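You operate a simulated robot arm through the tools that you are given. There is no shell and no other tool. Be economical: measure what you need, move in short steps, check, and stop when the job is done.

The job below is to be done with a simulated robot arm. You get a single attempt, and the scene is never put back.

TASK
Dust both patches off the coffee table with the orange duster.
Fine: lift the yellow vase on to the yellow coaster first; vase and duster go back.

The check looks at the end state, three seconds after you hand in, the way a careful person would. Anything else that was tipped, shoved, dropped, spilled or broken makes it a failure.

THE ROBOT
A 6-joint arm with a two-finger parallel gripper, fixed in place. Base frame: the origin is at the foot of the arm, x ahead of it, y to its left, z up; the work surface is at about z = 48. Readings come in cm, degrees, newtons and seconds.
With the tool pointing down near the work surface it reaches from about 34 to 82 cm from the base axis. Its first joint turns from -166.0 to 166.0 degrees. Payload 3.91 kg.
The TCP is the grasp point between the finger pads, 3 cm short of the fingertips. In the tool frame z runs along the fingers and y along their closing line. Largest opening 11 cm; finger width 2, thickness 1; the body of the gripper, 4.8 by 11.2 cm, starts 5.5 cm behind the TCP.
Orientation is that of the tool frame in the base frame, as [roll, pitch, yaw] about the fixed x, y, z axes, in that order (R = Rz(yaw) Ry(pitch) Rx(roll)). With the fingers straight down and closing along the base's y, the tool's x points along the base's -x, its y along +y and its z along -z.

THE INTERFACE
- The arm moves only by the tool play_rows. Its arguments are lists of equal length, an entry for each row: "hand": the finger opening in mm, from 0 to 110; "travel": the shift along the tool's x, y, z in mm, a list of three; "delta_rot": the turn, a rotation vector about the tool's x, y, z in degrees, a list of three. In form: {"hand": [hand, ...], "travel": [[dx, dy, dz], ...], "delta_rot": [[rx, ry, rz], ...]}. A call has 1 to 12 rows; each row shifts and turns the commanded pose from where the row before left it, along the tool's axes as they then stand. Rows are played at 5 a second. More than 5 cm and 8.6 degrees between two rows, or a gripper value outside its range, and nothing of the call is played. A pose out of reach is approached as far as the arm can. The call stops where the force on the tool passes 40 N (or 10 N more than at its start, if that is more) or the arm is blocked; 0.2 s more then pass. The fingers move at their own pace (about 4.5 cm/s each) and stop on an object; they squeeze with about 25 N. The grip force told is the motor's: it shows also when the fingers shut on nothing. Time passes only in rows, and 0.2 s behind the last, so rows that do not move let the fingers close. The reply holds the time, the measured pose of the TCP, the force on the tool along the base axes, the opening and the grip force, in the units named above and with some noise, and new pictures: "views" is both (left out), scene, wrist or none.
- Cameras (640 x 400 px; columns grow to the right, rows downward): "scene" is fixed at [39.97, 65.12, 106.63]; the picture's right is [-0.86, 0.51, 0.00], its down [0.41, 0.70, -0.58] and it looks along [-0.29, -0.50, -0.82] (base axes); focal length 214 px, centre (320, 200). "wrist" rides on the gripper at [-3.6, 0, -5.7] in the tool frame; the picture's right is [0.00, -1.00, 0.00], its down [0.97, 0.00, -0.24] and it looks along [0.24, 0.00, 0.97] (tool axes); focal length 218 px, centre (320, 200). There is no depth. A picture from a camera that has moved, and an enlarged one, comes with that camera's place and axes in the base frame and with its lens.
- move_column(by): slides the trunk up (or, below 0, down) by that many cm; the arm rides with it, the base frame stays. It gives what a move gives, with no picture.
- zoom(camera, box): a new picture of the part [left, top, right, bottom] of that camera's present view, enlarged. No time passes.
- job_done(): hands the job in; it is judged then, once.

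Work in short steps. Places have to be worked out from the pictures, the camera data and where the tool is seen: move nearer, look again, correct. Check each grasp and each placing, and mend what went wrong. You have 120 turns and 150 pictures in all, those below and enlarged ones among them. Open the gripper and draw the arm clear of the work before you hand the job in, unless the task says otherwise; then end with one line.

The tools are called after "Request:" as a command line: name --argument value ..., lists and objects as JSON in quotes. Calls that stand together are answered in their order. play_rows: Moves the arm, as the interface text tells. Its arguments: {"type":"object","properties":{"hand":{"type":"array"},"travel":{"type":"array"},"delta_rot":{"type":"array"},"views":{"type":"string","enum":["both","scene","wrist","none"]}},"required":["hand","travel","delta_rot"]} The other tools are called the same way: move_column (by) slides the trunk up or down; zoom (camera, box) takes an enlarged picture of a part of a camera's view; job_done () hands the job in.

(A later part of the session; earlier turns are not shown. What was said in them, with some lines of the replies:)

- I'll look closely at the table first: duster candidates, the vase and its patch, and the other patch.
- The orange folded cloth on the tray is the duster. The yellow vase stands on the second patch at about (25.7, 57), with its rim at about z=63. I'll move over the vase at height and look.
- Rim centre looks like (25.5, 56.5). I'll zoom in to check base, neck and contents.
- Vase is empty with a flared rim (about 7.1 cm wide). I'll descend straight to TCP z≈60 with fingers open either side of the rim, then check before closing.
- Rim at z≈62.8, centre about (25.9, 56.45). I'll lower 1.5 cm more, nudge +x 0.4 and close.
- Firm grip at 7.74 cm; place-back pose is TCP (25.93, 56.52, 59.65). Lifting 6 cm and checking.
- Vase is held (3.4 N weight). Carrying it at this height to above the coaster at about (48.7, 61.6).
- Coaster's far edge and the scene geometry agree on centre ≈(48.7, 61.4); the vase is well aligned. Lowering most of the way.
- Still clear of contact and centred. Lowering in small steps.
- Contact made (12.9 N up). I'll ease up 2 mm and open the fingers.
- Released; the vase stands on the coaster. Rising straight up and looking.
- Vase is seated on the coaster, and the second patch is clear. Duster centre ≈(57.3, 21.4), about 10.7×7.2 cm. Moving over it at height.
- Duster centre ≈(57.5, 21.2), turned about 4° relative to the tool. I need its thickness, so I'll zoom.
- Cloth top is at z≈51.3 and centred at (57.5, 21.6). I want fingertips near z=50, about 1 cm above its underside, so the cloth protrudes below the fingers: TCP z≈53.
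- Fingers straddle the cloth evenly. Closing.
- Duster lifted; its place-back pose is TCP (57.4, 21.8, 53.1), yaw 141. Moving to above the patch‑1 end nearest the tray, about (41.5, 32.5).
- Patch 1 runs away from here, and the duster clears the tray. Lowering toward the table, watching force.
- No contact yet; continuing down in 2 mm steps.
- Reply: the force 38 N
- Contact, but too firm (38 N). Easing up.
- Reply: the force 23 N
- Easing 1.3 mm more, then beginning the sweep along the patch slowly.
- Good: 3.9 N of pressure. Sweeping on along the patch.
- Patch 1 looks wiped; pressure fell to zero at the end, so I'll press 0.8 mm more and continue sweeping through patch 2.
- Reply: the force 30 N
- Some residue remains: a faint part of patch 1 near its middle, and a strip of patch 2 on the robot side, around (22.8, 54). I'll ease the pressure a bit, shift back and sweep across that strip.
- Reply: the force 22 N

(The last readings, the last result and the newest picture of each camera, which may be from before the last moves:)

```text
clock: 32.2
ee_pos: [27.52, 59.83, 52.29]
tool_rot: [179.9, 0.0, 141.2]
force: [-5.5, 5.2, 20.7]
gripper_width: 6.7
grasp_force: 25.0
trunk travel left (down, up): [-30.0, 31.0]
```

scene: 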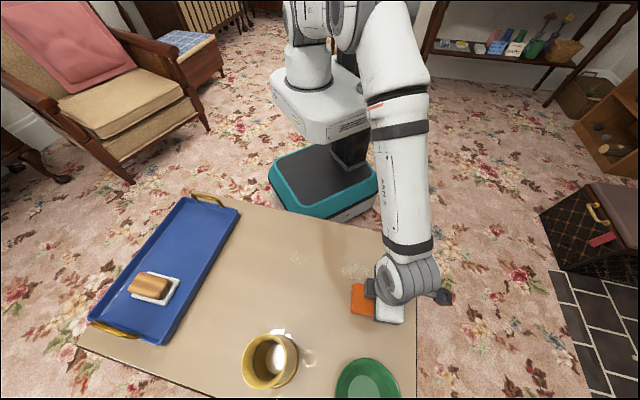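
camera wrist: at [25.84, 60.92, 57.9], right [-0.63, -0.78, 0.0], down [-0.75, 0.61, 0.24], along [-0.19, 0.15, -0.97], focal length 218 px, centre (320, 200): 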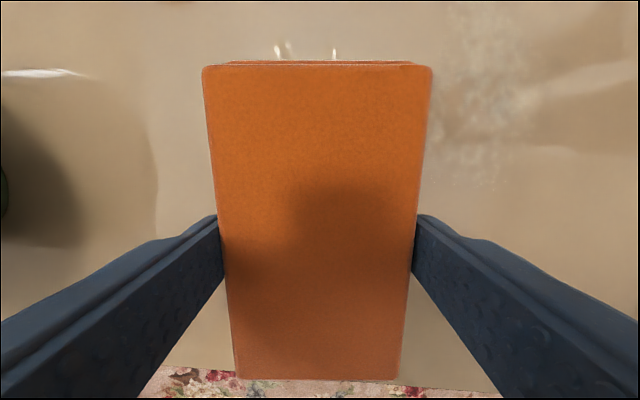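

Request:
play_rows --hand '[50, 50, 50, 50, 50, 50, 50, 50]' --travel '[[0, 0, -0.5], [0, -20, 0], [0, -20, 0], [0, -20, 0], [0, -20, 0], [0, -20, 0], [0, -20, 0], [0, 0, 0]]' --delta_rot '[[0, 0, 0], [0, 0, 0], [0, 0, 0], [0, 0, 0], [0, 0, 0], [0, 0, 0], [0, 0, 0], [0, 0, 0]]'

Request:
zoom --camera "scene" --box '[220, 210, 420, 320]'

```text
clock: 34.0
ee_pos: [20.01, 50.6, 52.34]
tool_rot: [180.0, 0.0, 141.1]
force: [-0.7, -0.2, 0.6]
gripper_width: 6.68
grasp_force: 24.9
trunk travel left (down, up): [-30.0, 31.0]
camera wrist: at [22.76, 48.11, 57.91], right [-0.63, -0.78, 0.0], down [-0.76, 0.61, 0.24], along [-0.19, 0.15, -0.97], focal length 218 px, centre (320, 200)
```

scene: 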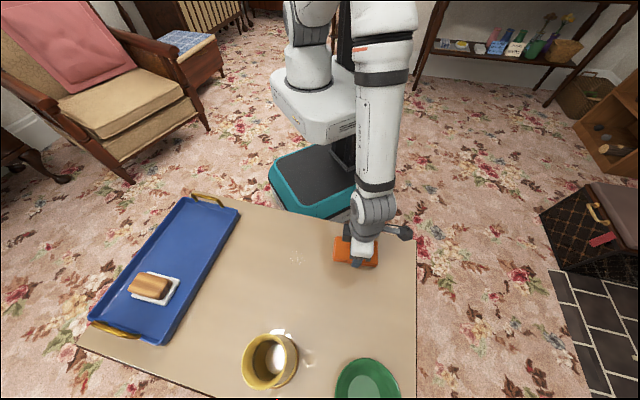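
wrist: 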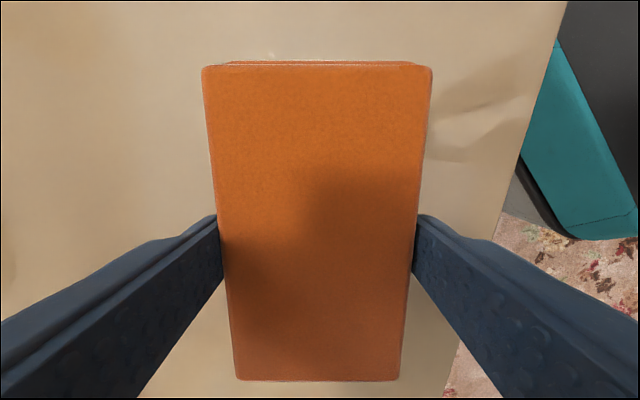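

```text
3.20 times, centred on (320, 265) of scene
camera zoom: at [39.97, 65.12, 106.63], right [-0.86, 0.51, 0.0], down [0.41, 0.7, -0.58], along [-0.29, -0.5, -0.82], focal length 686 px, centre (320, -8)
```

zoom: 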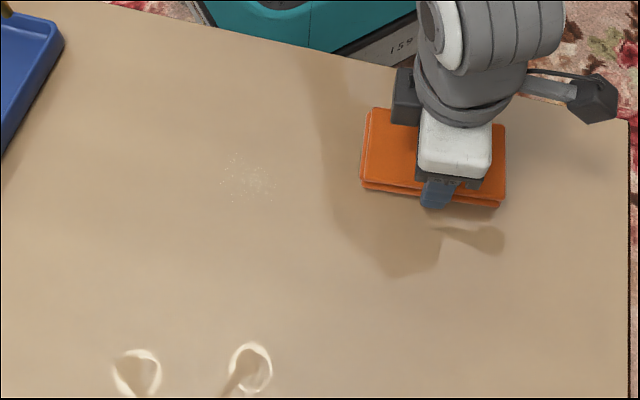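

Patch 2 is gone. The last residue is at about (34.7, 43.5) from patch 1; I'll press slightly and sweep over and past it.

Request:
play_rows --hand '[50, 50, 50, 50, 50]' --travel '[[0, 0, 0.6], [-20, 4.7, 0], [-20, 4.7, 0], [-20, 4.7, 0], [-20, 4.7, 0]]' --delta_rot '[[0, 0, 0], [0, 0, 0], [0, 0, 0], [0, 0, 0], [0, 0, 0]]' --views "none"

```text
clock: 35.2
ee_pos: [27.3, 46.88, 52.33]
tool_rot: [180.0, 0.1, 141.1]
force: [0.6, -0.3, 2.7]
gripper_width: 6.68
grasp_force: 25.7
trunk travel left (down, up): [-30.0, 31.0]
```

Request:
play_rows --hand '[50, 50, 50, 50, 50, 50, 50, 50, 50]' --travel '[[0, 0, 0.6], [-20, 4.7, 0], [-20, 4.7, 0], [-20, 4.7, 0], [-20, 4.7, 0], [-20, 4.7, 0], [-20, 4.7, 0], [-20, 4.7, 0], [0, 0, 0]]' --delta_rot '[[0, 0, 0], [0, 0, 0], [0, 0, 0], [0, 0, 0], [0, 0, 0], [0, 0, 0], [0, 0, 0], [0, 0, 0], [0, 0, 0]]'

Request:
zoom --camera "scene" --box '[220, 210, 420, 320]'

```text
clock: 37.2
ee_pos: [40.26, 40.65, 52.33]
tool_rot: [-180.0, 0.1, 141.0]
force: [-1.5, -0.6, 11.9]
gripper_width: 6.71
grasp_force: 25.1
trunk travel left (down, up): [-30.0, 31.0]
camera wrist: at [43.09, 38.16, 57.88], right [-0.63, -0.78, 0.0], down [-0.75, 0.61, 0.24], along [-0.19, 0.15, -0.97], focal length 218 px, centre (320, 200)
```

scene: 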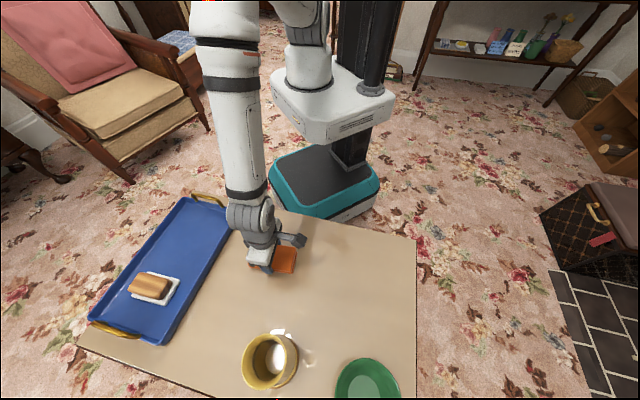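
wrist: 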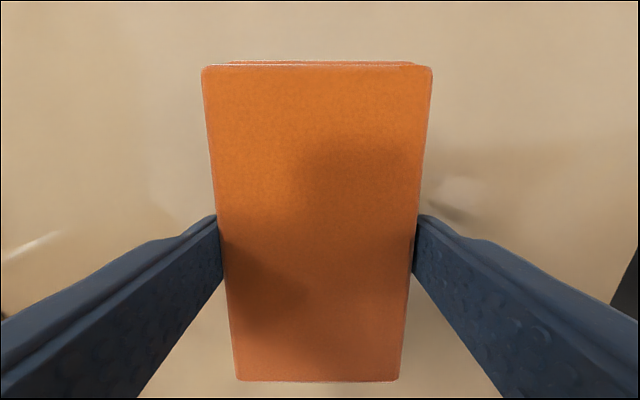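

```text
3.20 times, centred on (320, 265) of scene
camera zoom: at [39.97, 65.12, 106.63], right [-0.86, 0.51, 0.0], down [0.41, 0.7, -0.58], along [-0.29, -0.5, -0.82], focal length 686 px, centre (320, -8)
```

zoom: 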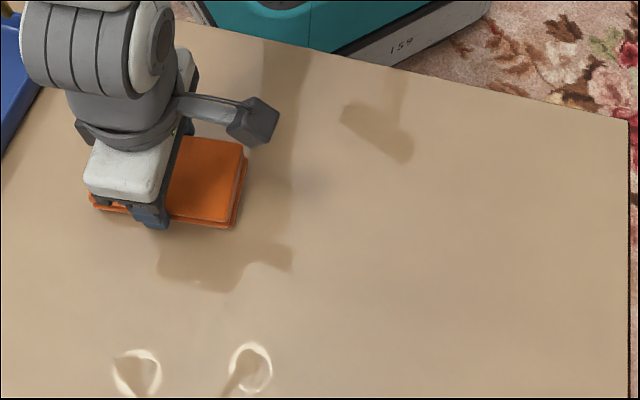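

Table looks clean. Lifting the duster and moving toward its tray spot, then inspecting the tabletop.

Request:
play_rows --hand '[50, 50, 50, 50, 50]' --travel '[[0, 0, -30], [0, 0, -40], [0, 0, -40], [0, 0, -40], [0, 0, 0]]' --delta_rot '[[0, 0, 0], [0, 0, 0], [0, 0, 0], [0, 0, 0], [0, 0, 0]]' --views "none"

```text
clock: 38.4
ee_pos: [40.27, 40.74, 67.32]
tool_rot: [179.9, 0.0, 141.0]
force: [0.8, -0.9, -0.8]
gripper_width: 6.68
grasp_force: 25.3
trunk travel left (down, up): [-30.0, 31.0]
```

Now moving over the original tray spot.

Request:
play_rows --hand '[50, 50, 50, 50, 50, 50, 50, 50]' --travel '[[-36, -5.6, 0], [-36, -5.6, 0], [-36, -5.6, 0], [-36, -5.6, 0], [-36, -5.6, 0], [-36, -5.6, 0], [-36, -5.6, 0], [0, 0, 0]]' --delta_rot '[[0, 0, 0], [0, 0, 0], [0, 0, 0], [0, 0, 0], [0, 0, 0], [0, 0, 0], [0, 0, 0], [0, 0, 0]]'

Request:
zoom --camera "scene" --box '[210, 195, 420, 325]'

```text
clock: 40.2
ee_pos: [57.35, 21.81, 67.39]
tool_rot: [180.0, -0.1, 141.1]
force: [-0.1, -0.1, -0.9]
gripper_width: 6.7
grasp_force: 24.4
trunk travel left (down, up): [-30.0, 31.0]
camera wrist: at [60.16, 19.48, 72.96], right [-0.63, -0.78, 0.0], down [-0.75, 0.61, 0.24], along [-0.19, 0.15, -0.97], focal length 218 px, centre (320, 200)
```

scene: 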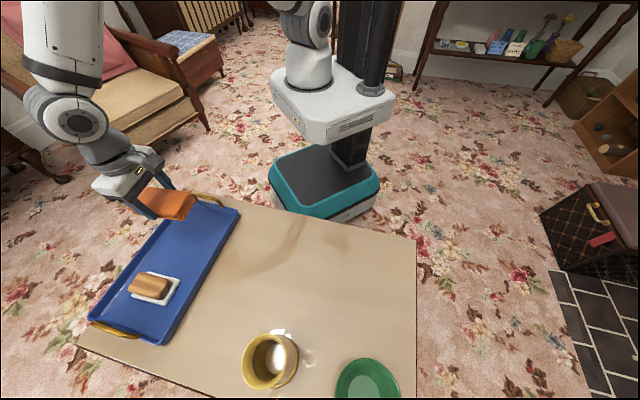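
wrist: 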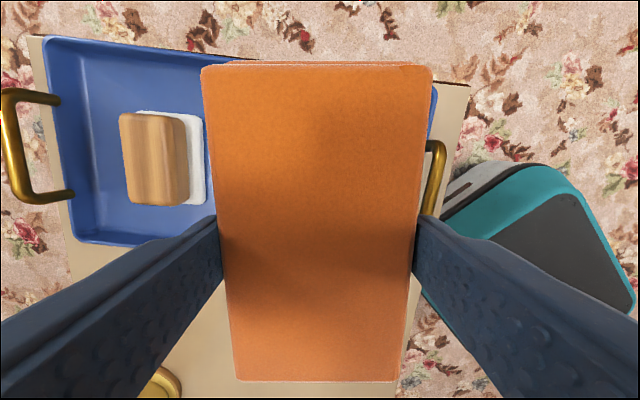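

```text
3.05 times, centred on (315, 260) of scene
camera zoom: at [39.97, 65.12, 106.63], right [-0.86, 0.51, 0.0], down [0.41, 0.7, -0.58], along [-0.29, -0.5, -0.82], focal length 654 px, centre (335, 17)
```

zoom: 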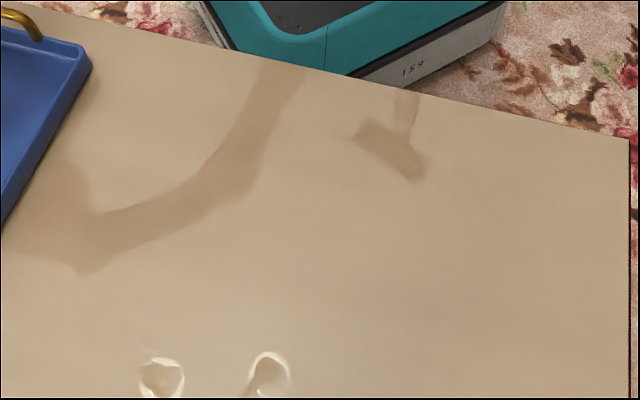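

Tabletop is clean. Lowering the duster into its tray spot.

Request:
play_rows --hand '[50, 50, 50, 50, 50, 50]' --travel '[[0, 0, 40], [0, 0, 40], [0, 0, 40], [0, 0, 15], [0, 0, 4], [0, 0, 0]]' --delta_rot '[[0, 0, 0], [0, 0, 0], [0, 0, 0], [0, 0, 0], [0, 0, 0], [0, 0, 0]]' --views "none"

Request:
play_rows --hand '[50, 50, 50]' --travel '[[0, 0, 2], [0, 0, 0], [0, 0, 0]]' --delta_rot '[[0, 0, 0], [0, 0, 0], [0, 0, 0]]' --views "none"

```text
clock: 41.6
ee_pos: [57.5, 21.66, 53.4]
tool_rot: [-179.9, 0.0, 141.1]
force: [-0.6, 0.2, -0.1]
gripper_width: 6.71
grasp_force: 25.4
trunk travel left (down, up): [-30.0, 31.0]
```

```text
clock: 42.4
ee_pos: [57.48, 21.69, 53.16]
tool_rot: [179.9, 0.0, 141.0]
force: [-0.7, 0.6, -0.7]
gripper_width: 6.72
grasp_force: 24.9
trunk travel left (down, up): [-30.0, 31.0]
```

Request:
play_rows --hand '[50, 50, 50]' --travel '[[0, 0, 1], [0, 0, 0.7], [0, 0, 0]]' --delta_rot '[[0, 0, 0], [0, 0, 0], [0, 0, 0]]' --views "none"

```text
clock: 43.2
ee_pos: [57.57, 21.69, 52.93]
tool_rot: [-179.9, -0.1, 141.0]
force: [0.1, -0.8, -0.5]
gripper_width: 6.68
grasp_force: 24.8
trunk travel left (down, up): [-30.0, 31.0]
```

No contact yet; two more small steps.

Request:
play_rows --hand '[50, 50, 50]' --travel '[[0, 0, 1], [0, 0, 0], [0, 0, 0]]' --delta_rot '[[0, 0, 0], [0, 0, 0], [0, 0, 0]]' --views "none"

Request:
play_rows --hand '[50, 50, 50]' --travel '[[0, 0, 1], [0, 0, 0], [0, 0, 0]]' --delta_rot '[[0, 0, 0], [0, 0, 0], [0, 0, 0]]' --views "scene"

Request:
zoom --camera "scene" --box '[130, 190, 250, 270]'

```text
clock: 44.0
ee_pos: [57.52, 21.96, 52.89]
tool_rot: [-179.9, 0.0, 141.1]
force: [-1.0, -0.1, -0.4]
gripper_width: 6.68
grasp_force: 24.7
trunk travel left (down, up): [-30.0, 31.0]
```

```text
clock: 44.8
ee_pos: [57.5, 21.8, 52.95]
tool_rot: [179.9, 0.0, 141.0]
force: [-0.1, -3.9, 10.9]
gripper_width: 6.71
grasp_force: 24.6
trunk travel left (down, up): [-30.0, 31.0]
```

scene: 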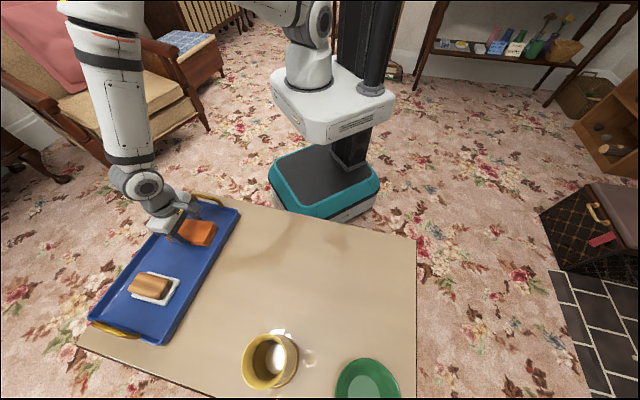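

```text
5.00 times, centred on (190, 230) of scene
camera zoom: at [39.97, 65.12, 106.63], right [-0.86, 0.51, 0.0], down [0.41, 0.7, -0.58], along [-0.29, -0.5, -0.82], focal length 1072 px, centre (970, 50)
```

zoom: 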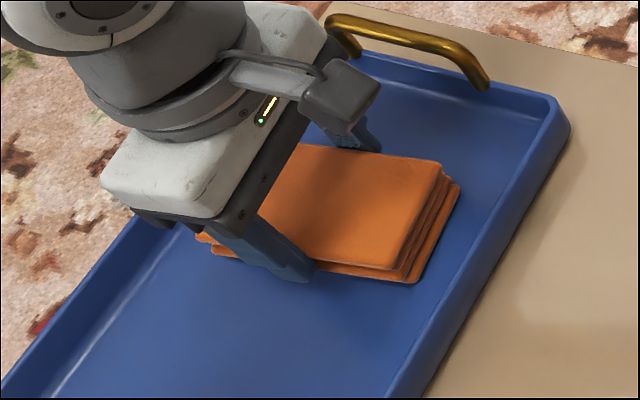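

Contact with the tray (10.9 N), same position as before. Easing 1 mm, opening to 9 cm and rising.

Request:
play_rows --hand '[50, 75, 90, 90, 90, 90, 90, 90, 90]' --travel '[[0, 0, -0.8], [0, 0, 0], [0, 0, 0], [0, 0, 0], [0, 0, -20], [0, 0, -45], [0, 0, -45], [0, 0, -45], [0, 0, -45]]' --delta_rot '[[0, 0, 0], [0, 0, 0], [0, 0, 0], [0, 0, 0], [0, 0, 0], [0, 0, 0], [0, 0, 0], [0, 0, 0], [0, 0, 0]]'

Request:
zoom --camera "scene" --box '[80, 180, 260, 350]'

```text
clock: 46.8
ee_pos: [57.33, 21.76, 72.89]
tool_rot: [179.9, 0.0, 141.1]
force: [-1.2, -0.3, 0.0]
gripper_width: 9.0
grasp_force: 0.1
trunk travel left (down, up): [-30.0, 31.0]
camera wrist: at [60.13, 19.36, 78.4], right [-0.63, -0.78, 0.0], down [-0.75, 0.61, 0.24], along [-0.19, 0.15, -0.97], focal length 218 px, centre (320, 200)
```

scene: 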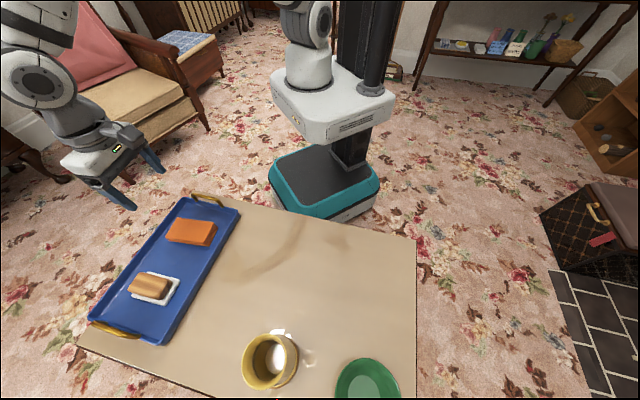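
wrist: 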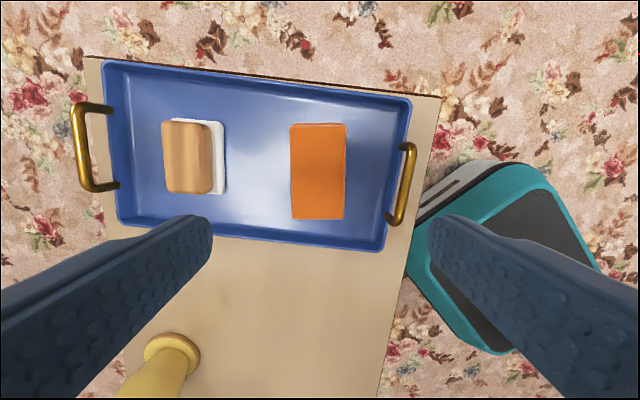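

```text
2.35 times, centred on (170, 265) of scene
camera zoom: at [39.97, 65.12, 106.63], right [-0.86, 0.51, 0.0], down [0.41, 0.7, -0.58], along [-0.29, -0.5, -0.82], focal length 505 px, centre (673, 47)
```

zoom: 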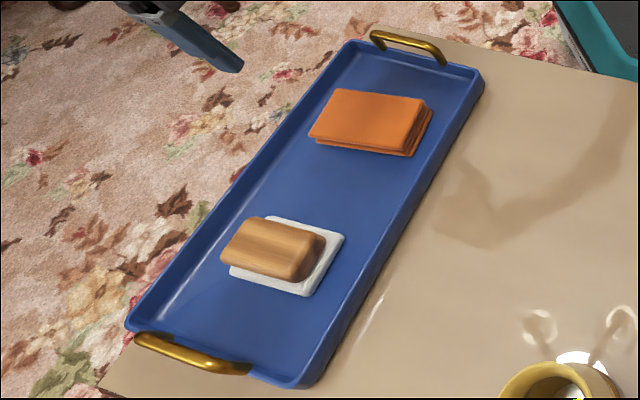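

Duster is back exactly in place. Now returning for the vase: rotate back to yaw 180 and move above it.

Request:
play_rows --hand '[110, 110, 110, 110, 110, 110]' --travel '[[0, 0, 0], [0, 0, 0], [0, 0, 0], [0, 0, 0], [0, 0, 0], [0, 0, 0]]' --delta_rot '[[0, 0, -7.8], [0, 0, -7.8], [0, 0, -7.8], [0, 0, -7.8], [0, 0, -7.8], [0, 0, 0]]' --views "none"

Request:
play_rows --hand '[110, 110, 110, 110, 110, 110, 110, 110, 110, 110]' --travel '[[9.5, 44.1, 0], [9.5, 44.1, 0], [9.5, 44.1, 0], [9.5, 44.1, 0], [9.5, 44.1, 0], [9.5, 44.1, 0], [9.5, 44.1, 0], [9.5, 44.1, 0], [9.5, 44.1, 0], [0, 0, 0]]' --delta_rot '[[0, 0, 0], [0, 0, 0], [0, 0, 0], [0, 0, 0], [0, 0, 0], [0, 0, 0], [0, 0, 0], [0, 0, 0], [0, 0, 0], [0, 0, 0]]' --views "wrist"

```text
clock: 48.2
ee_pos: [57.5, 21.86, 72.88]
tool_rot: [-180.0, 0.0, -179.8]
force: [0.0, -0.1, 0.4]
gripper_width: 11.02
grasp_force: 0.1
trunk travel left (down, up): [-30.0, 31.0]
```

```text
clock: 50.4
ee_pos: [48.94, 61.53, 72.93]
tool_rot: [-179.8, 0.0, 179.9]
force: [0.0, 0.8, 0.6]
gripper_width: 11.01
grasp_force: 0.2
trunk travel left (down, up): [-30.0, 31.0]
camera wrist: at [52.53, 61.5, 78.36], right [0.0, -1.0, 0.0], down [-0.97, 0.0, 0.24], along [-0.24, 0.0, -0.97], focal length 218 px, centre (320, 200)
```

wrist: 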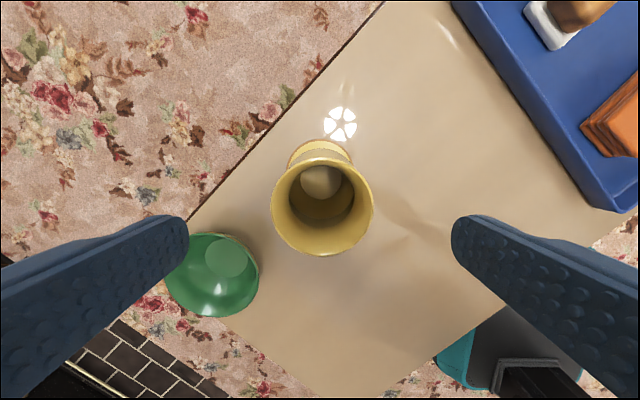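

Same view as after release. Descending 12.3 cm and closing on the vase, keeping the same grip height.

Request:
play_rows --hand '[110, 110, 110, 110, 110, 60, 60, 60, 60, 60]' --travel '[[1, 0, 40], [0, 0, 40], [0, 0, 25], [0, 0, 18], [0, 0, 0], [0, 0, 0], [0, 0, 0], [0, 0, 0], [0, 0, 0], [0, 0, 0]]' --delta_rot '[[0, 0, 0], [0, 0, 0], [0, 0, 0], [0, 0, 0], [0, 0, 0], [0, 0, 0], [0, 0, 0], [0, 0, 0], [0, 0, 0], [0, 0, 0]]' --views "wrist"

```text
clock: 52.6
ee_pos: [48.83, 61.66, 60.59]
tool_rot: [-180.0, 0.1, -180.0]
force: [-0.4, -0.7, -0.7]
gripper_width: 7.75
grasp_force: 24.8
trunk travel left (down, up): [-30.0, 31.0]
camera wrist: at [52.38, 61.47, 66.12], right [0.0, -1.0, 0.0], down [-0.97, 0.0, 0.24], along [-0.24, 0.0, -0.97], focal length 218 px, centre (320, 200)
```

wrist: 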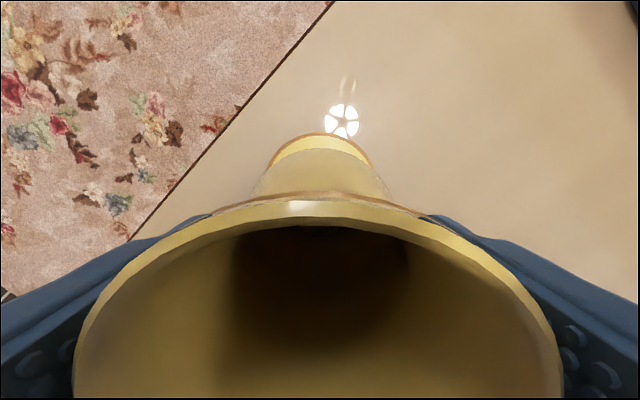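

Gripped at the same width. Lifting 6 cm and carrying it back to (25.9, 56.5).

Request:
play_rows --hand '[60, 60, 60, 60]' --travel '[[0, 0, -10], [0, 0, -25], [0, 0, -25], [0, 0, 0]]' --delta_rot '[[0, 0, 0], [0, 0, 0], [0, 0, 0], [0, 0, 0]]' --views "none"

Request:
play_rows --hand '[60, 60, 60, 60, 60, 60, 60, 60, 60]' --travel '[[28.6, -6.3, 0], [28.6, -6.3, 0], [28.6, -6.3, 0], [28.6, -6.3, 0], [28.6, -6.3, 0], [28.6, -6.3, 0], [28.6, -6.3, 0], [28.6, -6.3, 0], [0, 0, 0]]' --delta_rot '[[0, 0, 0], [0, 0, 0], [0, 0, 0], [0, 0, 0], [0, 0, 0], [0, 0, 0], [0, 0, 0], [0, 0, 0], [0, 0, 0]]'

```text
clock: 53.6
ee_pos: [48.86, 61.5, 66.38]
tool_rot: [-179.9, -0.2, -180.0]
force: [-0.9, 0.4, -2.0]
gripper_width: 7.72
grasp_force: 24.7
trunk travel left (down, up): [-30.0, 31.0]
```

```text
clock: 55.6
ee_pos: [25.6, 56.55, 66.59]
tool_rot: [179.9, 0.1, -179.9]
force: [-0.1, 0.6, -2.7]
gripper_width: 7.71
grasp_force: 24.9
trunk travel left (down, up): [-30.0, 31.0]
camera wrist: at [29.27, 56.43, 72.09], right [0.0, -1.0, 0.0], down [-0.97, 0.0, 0.24], along [-0.24, 0.0, -0.97], focal length 218 px, centre (320, 200)
```

scene: 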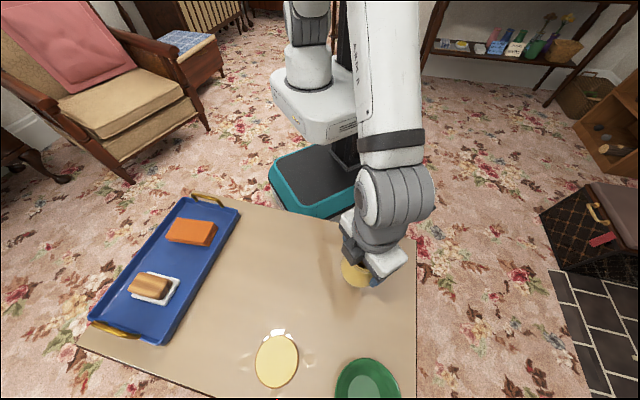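
wrist: 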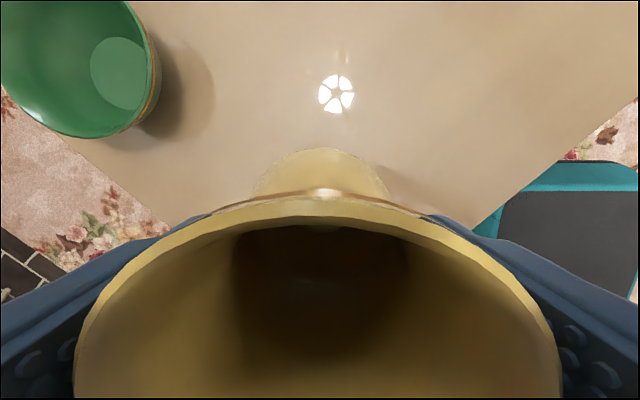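

Coaster stayed put. Adjusting +0.4 cm in x and lowering, nearly to contact.

Request:
play_rows --hand '[60, 60, 60, 60, 60]' --travel '[[-4, 0, 20], [0, 0, 20], [0, 0, 15], [0, 0, 7], [0, 0, 0]]' --delta_rot '[[0, 0, 0], [0, 0, 0], [0, 0, 0], [0, 0, 0], [0, 0, 0]]' --views "none"

Request:
play_rows --hand '[60, 60, 60]' --travel '[[0, 0, 2], [0, 0, 2], [0, 0, 0]]' --delta_rot '[[0, 0, 0], [0, 0, 0], [0, 0, 0]]' --views "none"

```text
clock: 56.8
ee_pos: [26.19, 56.46, 60.28]
tool_rot: [-179.9, 0.0, -179.9]
force: [0.7, -0.9, -2.3]
gripper_width: 7.71
grasp_force: 24.7
trunk travel left (down, up): [-30.0, 31.0]
```

```text
clock: 57.6
ee_pos: [26.22, 56.35, 59.95]
tool_rot: [180.0, 0.0, -179.9]
force: [-1.0, 0.9, -3.8]
gripper_width: 7.73
grasp_force: 25.3
trunk travel left (down, up): [-30.0, 31.0]
```

Still free; continuing in small steps.

Request:
play_rows --hand '[60, 60, 60]' --travel '[[1, 1, 2], [0, 0, 0], [0, 0, 0]]' --delta_rot '[[0, 0, 0], [0, 0, 0], [0, 0, 0]]' --views "none"

Request:
play_rows --hand '[60, 60, 60]' --travel '[[0, 0, 1], [0, 0, 0], [0, 0, 0]]' --delta_rot '[[0, 0, 0], [0, 0, 0], [0, 0, 0]]' --views "none"

```text
clock: 58.4
ee_pos: [26.03, 56.65, 59.6]
tool_rot: [-180.0, 0.0, 179.9]
force: [-0.5, -0.2, -2.7]
gripper_width: 7.74
grasp_force: 25.2
trunk travel left (down, up): [-30.0, 31.0]
```

```text
clock: 59.2
ee_pos: [26.21, 56.56, 59.64]
tool_rot: [180.0, 0.0, -180.0]
force: [0.7, -1.3, 0.5]
gripper_width: 7.71
grasp_force: 25.5
trunk travel left (down, up): [-30.0, 31.0]
```

Weight has just transferred to the table (force ≈0). Opening the fingers, then rising straight up.

Request:
play_rows --hand '[75, 85, 110, 110, 110, 110, 110, 110, 110, 110, 110]' --travel '[[0, 0, 0], [0, 0, 0], [0, 0, 0], [0, 0, 0], [0, 0, 0], [0, 0, -20], [0, 0, -40], [0, 0, -50], [0, 0, -50], [0, 0, -50], [0, 0, 0]]' --delta_rot '[[0, 0, 0], [0, 0, 0], [0, 0, 0], [0, 0, 0], [0, 0, 0], [0, 0, 0], [0, 0, 0], [0, 0, 0], [0, 0, 0], [0, 0, 0], [0, 0, 0]]'

Request:
zoom --camera "scene" --box '[220, 210, 420, 340]'

```text
clock: 61.6
ee_pos: [26.07, 56.57, 80.63]
tool_rot: [180.0, -0.1, -180.0]
force: [0.0, -0.4, 0.9]
gripper_width: 11.01
grasp_force: 0.0
trunk travel left (down, up): [-30.0, 31.0]
camera wrist: at [29.63, 56.47, 86.27], right [0.0, -1.0, 0.0], down [-0.97, 0.0, 0.24], along [-0.24, 0.0, -0.97], focal length 218 px, centre (320, 200)
```

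scene: 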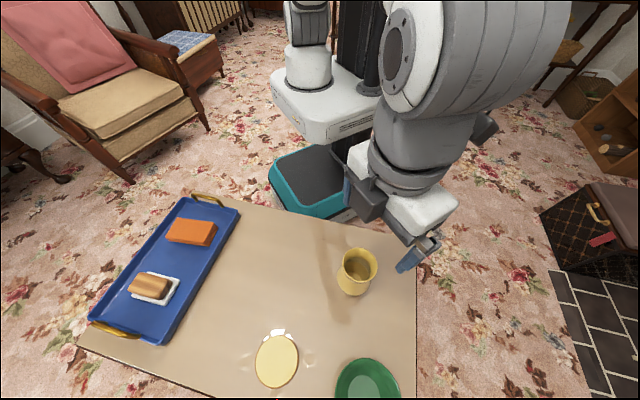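
wrist: 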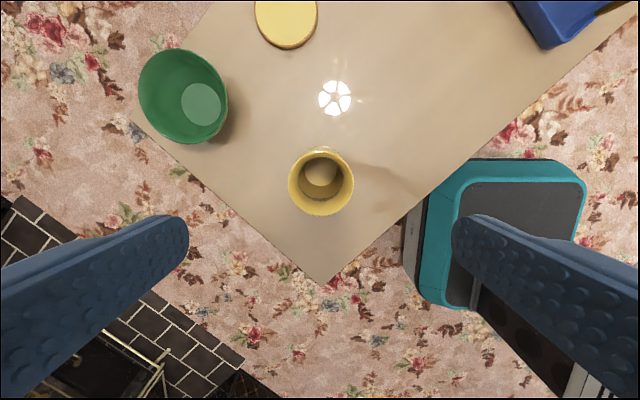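

```text
3.08 times, centred on (320, 275) of scene
camera zoom: at [39.97, 65.12, 106.63], right [-0.86, 0.51, 0.0], down [0.41, 0.7, -0.58], along [-0.29, -0.5, -0.82], focal length 660 px, centre (320, -31)
```

zoom: 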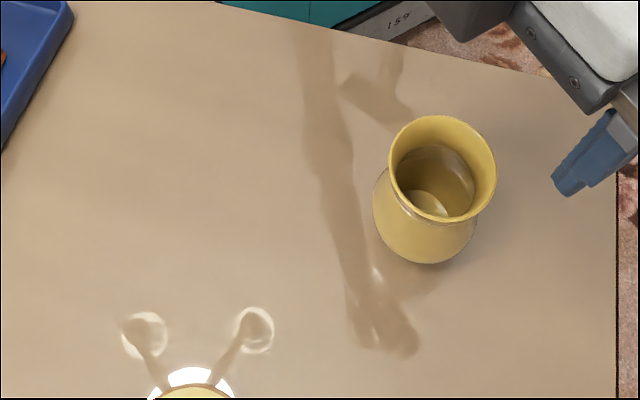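

The vase is back on its spot, the patches are gone and everything is in place. Withdrawing the arm to its start position.

Request:
play_rows --hand '[110, 110, 110, 110, 110]' --travel '[[23, -32, 0], [23, -32, 0], [23, -32, 0], [23, -32, 0], [0, 0, 0]]' --delta_rot '[[0, 0, 0], [0, 0, 0], [0, 0, 0], [0, 0, 0], [0, 0, 0]]'

Request:
zoom --camera "scene" --box '[220, 200, 420, 320]'

```text
clock: 62.8
ee_pos: [16.79, 43.83, 80.8]
tool_rot: [-180.0, 0.0, 180.0]
force: [-0.7, -0.4, -0.1]
gripper_width: 11.0
grasp_force: 0.1
trunk travel left (down, up): [-30.0, 31.0]
camera wrist: at [20.3, 43.55, 86.33], right [0.0, -1.0, 0.0], down [-0.97, 0.0, 0.24], along [-0.24, 0.0, -0.97], focal length 218 px, centre (320, 200)
```

scene: 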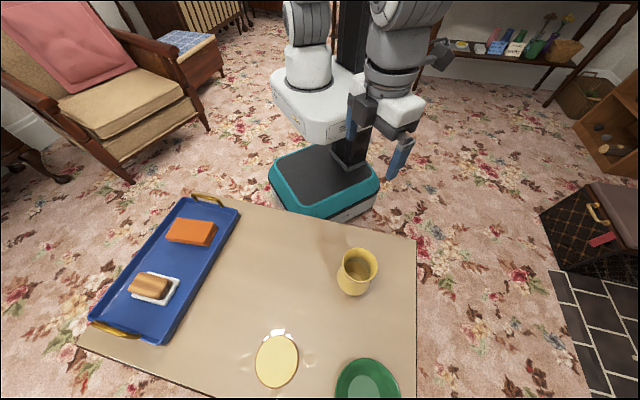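
wrist: 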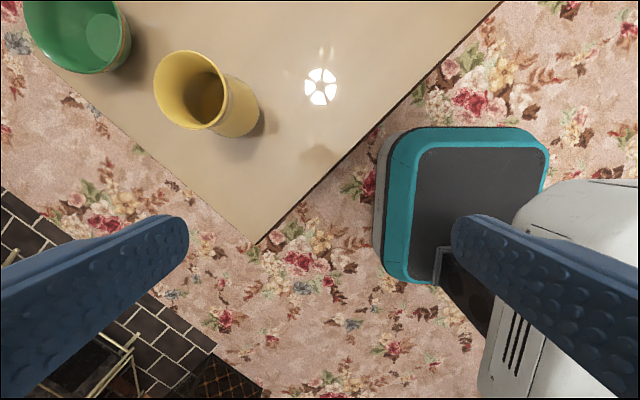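

```text
3.20 times, centred on (320, 260) of scene
camera zoom: at [39.97, 65.12, 106.63], right [-0.86, 0.51, 0.0], down [0.41, 0.7, -0.58], along [-0.29, -0.5, -0.82], focal length 686 px, centre (320, 8)
```

zoom: 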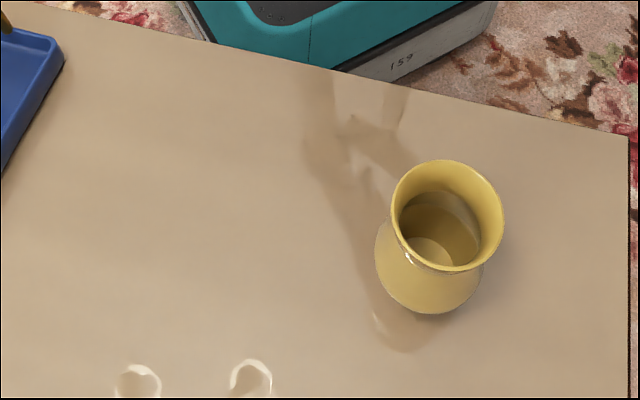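

Everything is clean and back in place, and the arm is clear with its gripper open. Handing in.

Request:
job_done

```text
The job is handed in.
```

I dusted both patches off the coffee table with the orange duster, and the final pictures show no dust left. The yellow vase went on to the yellow coaster first. Vase and duster are now back where they started.
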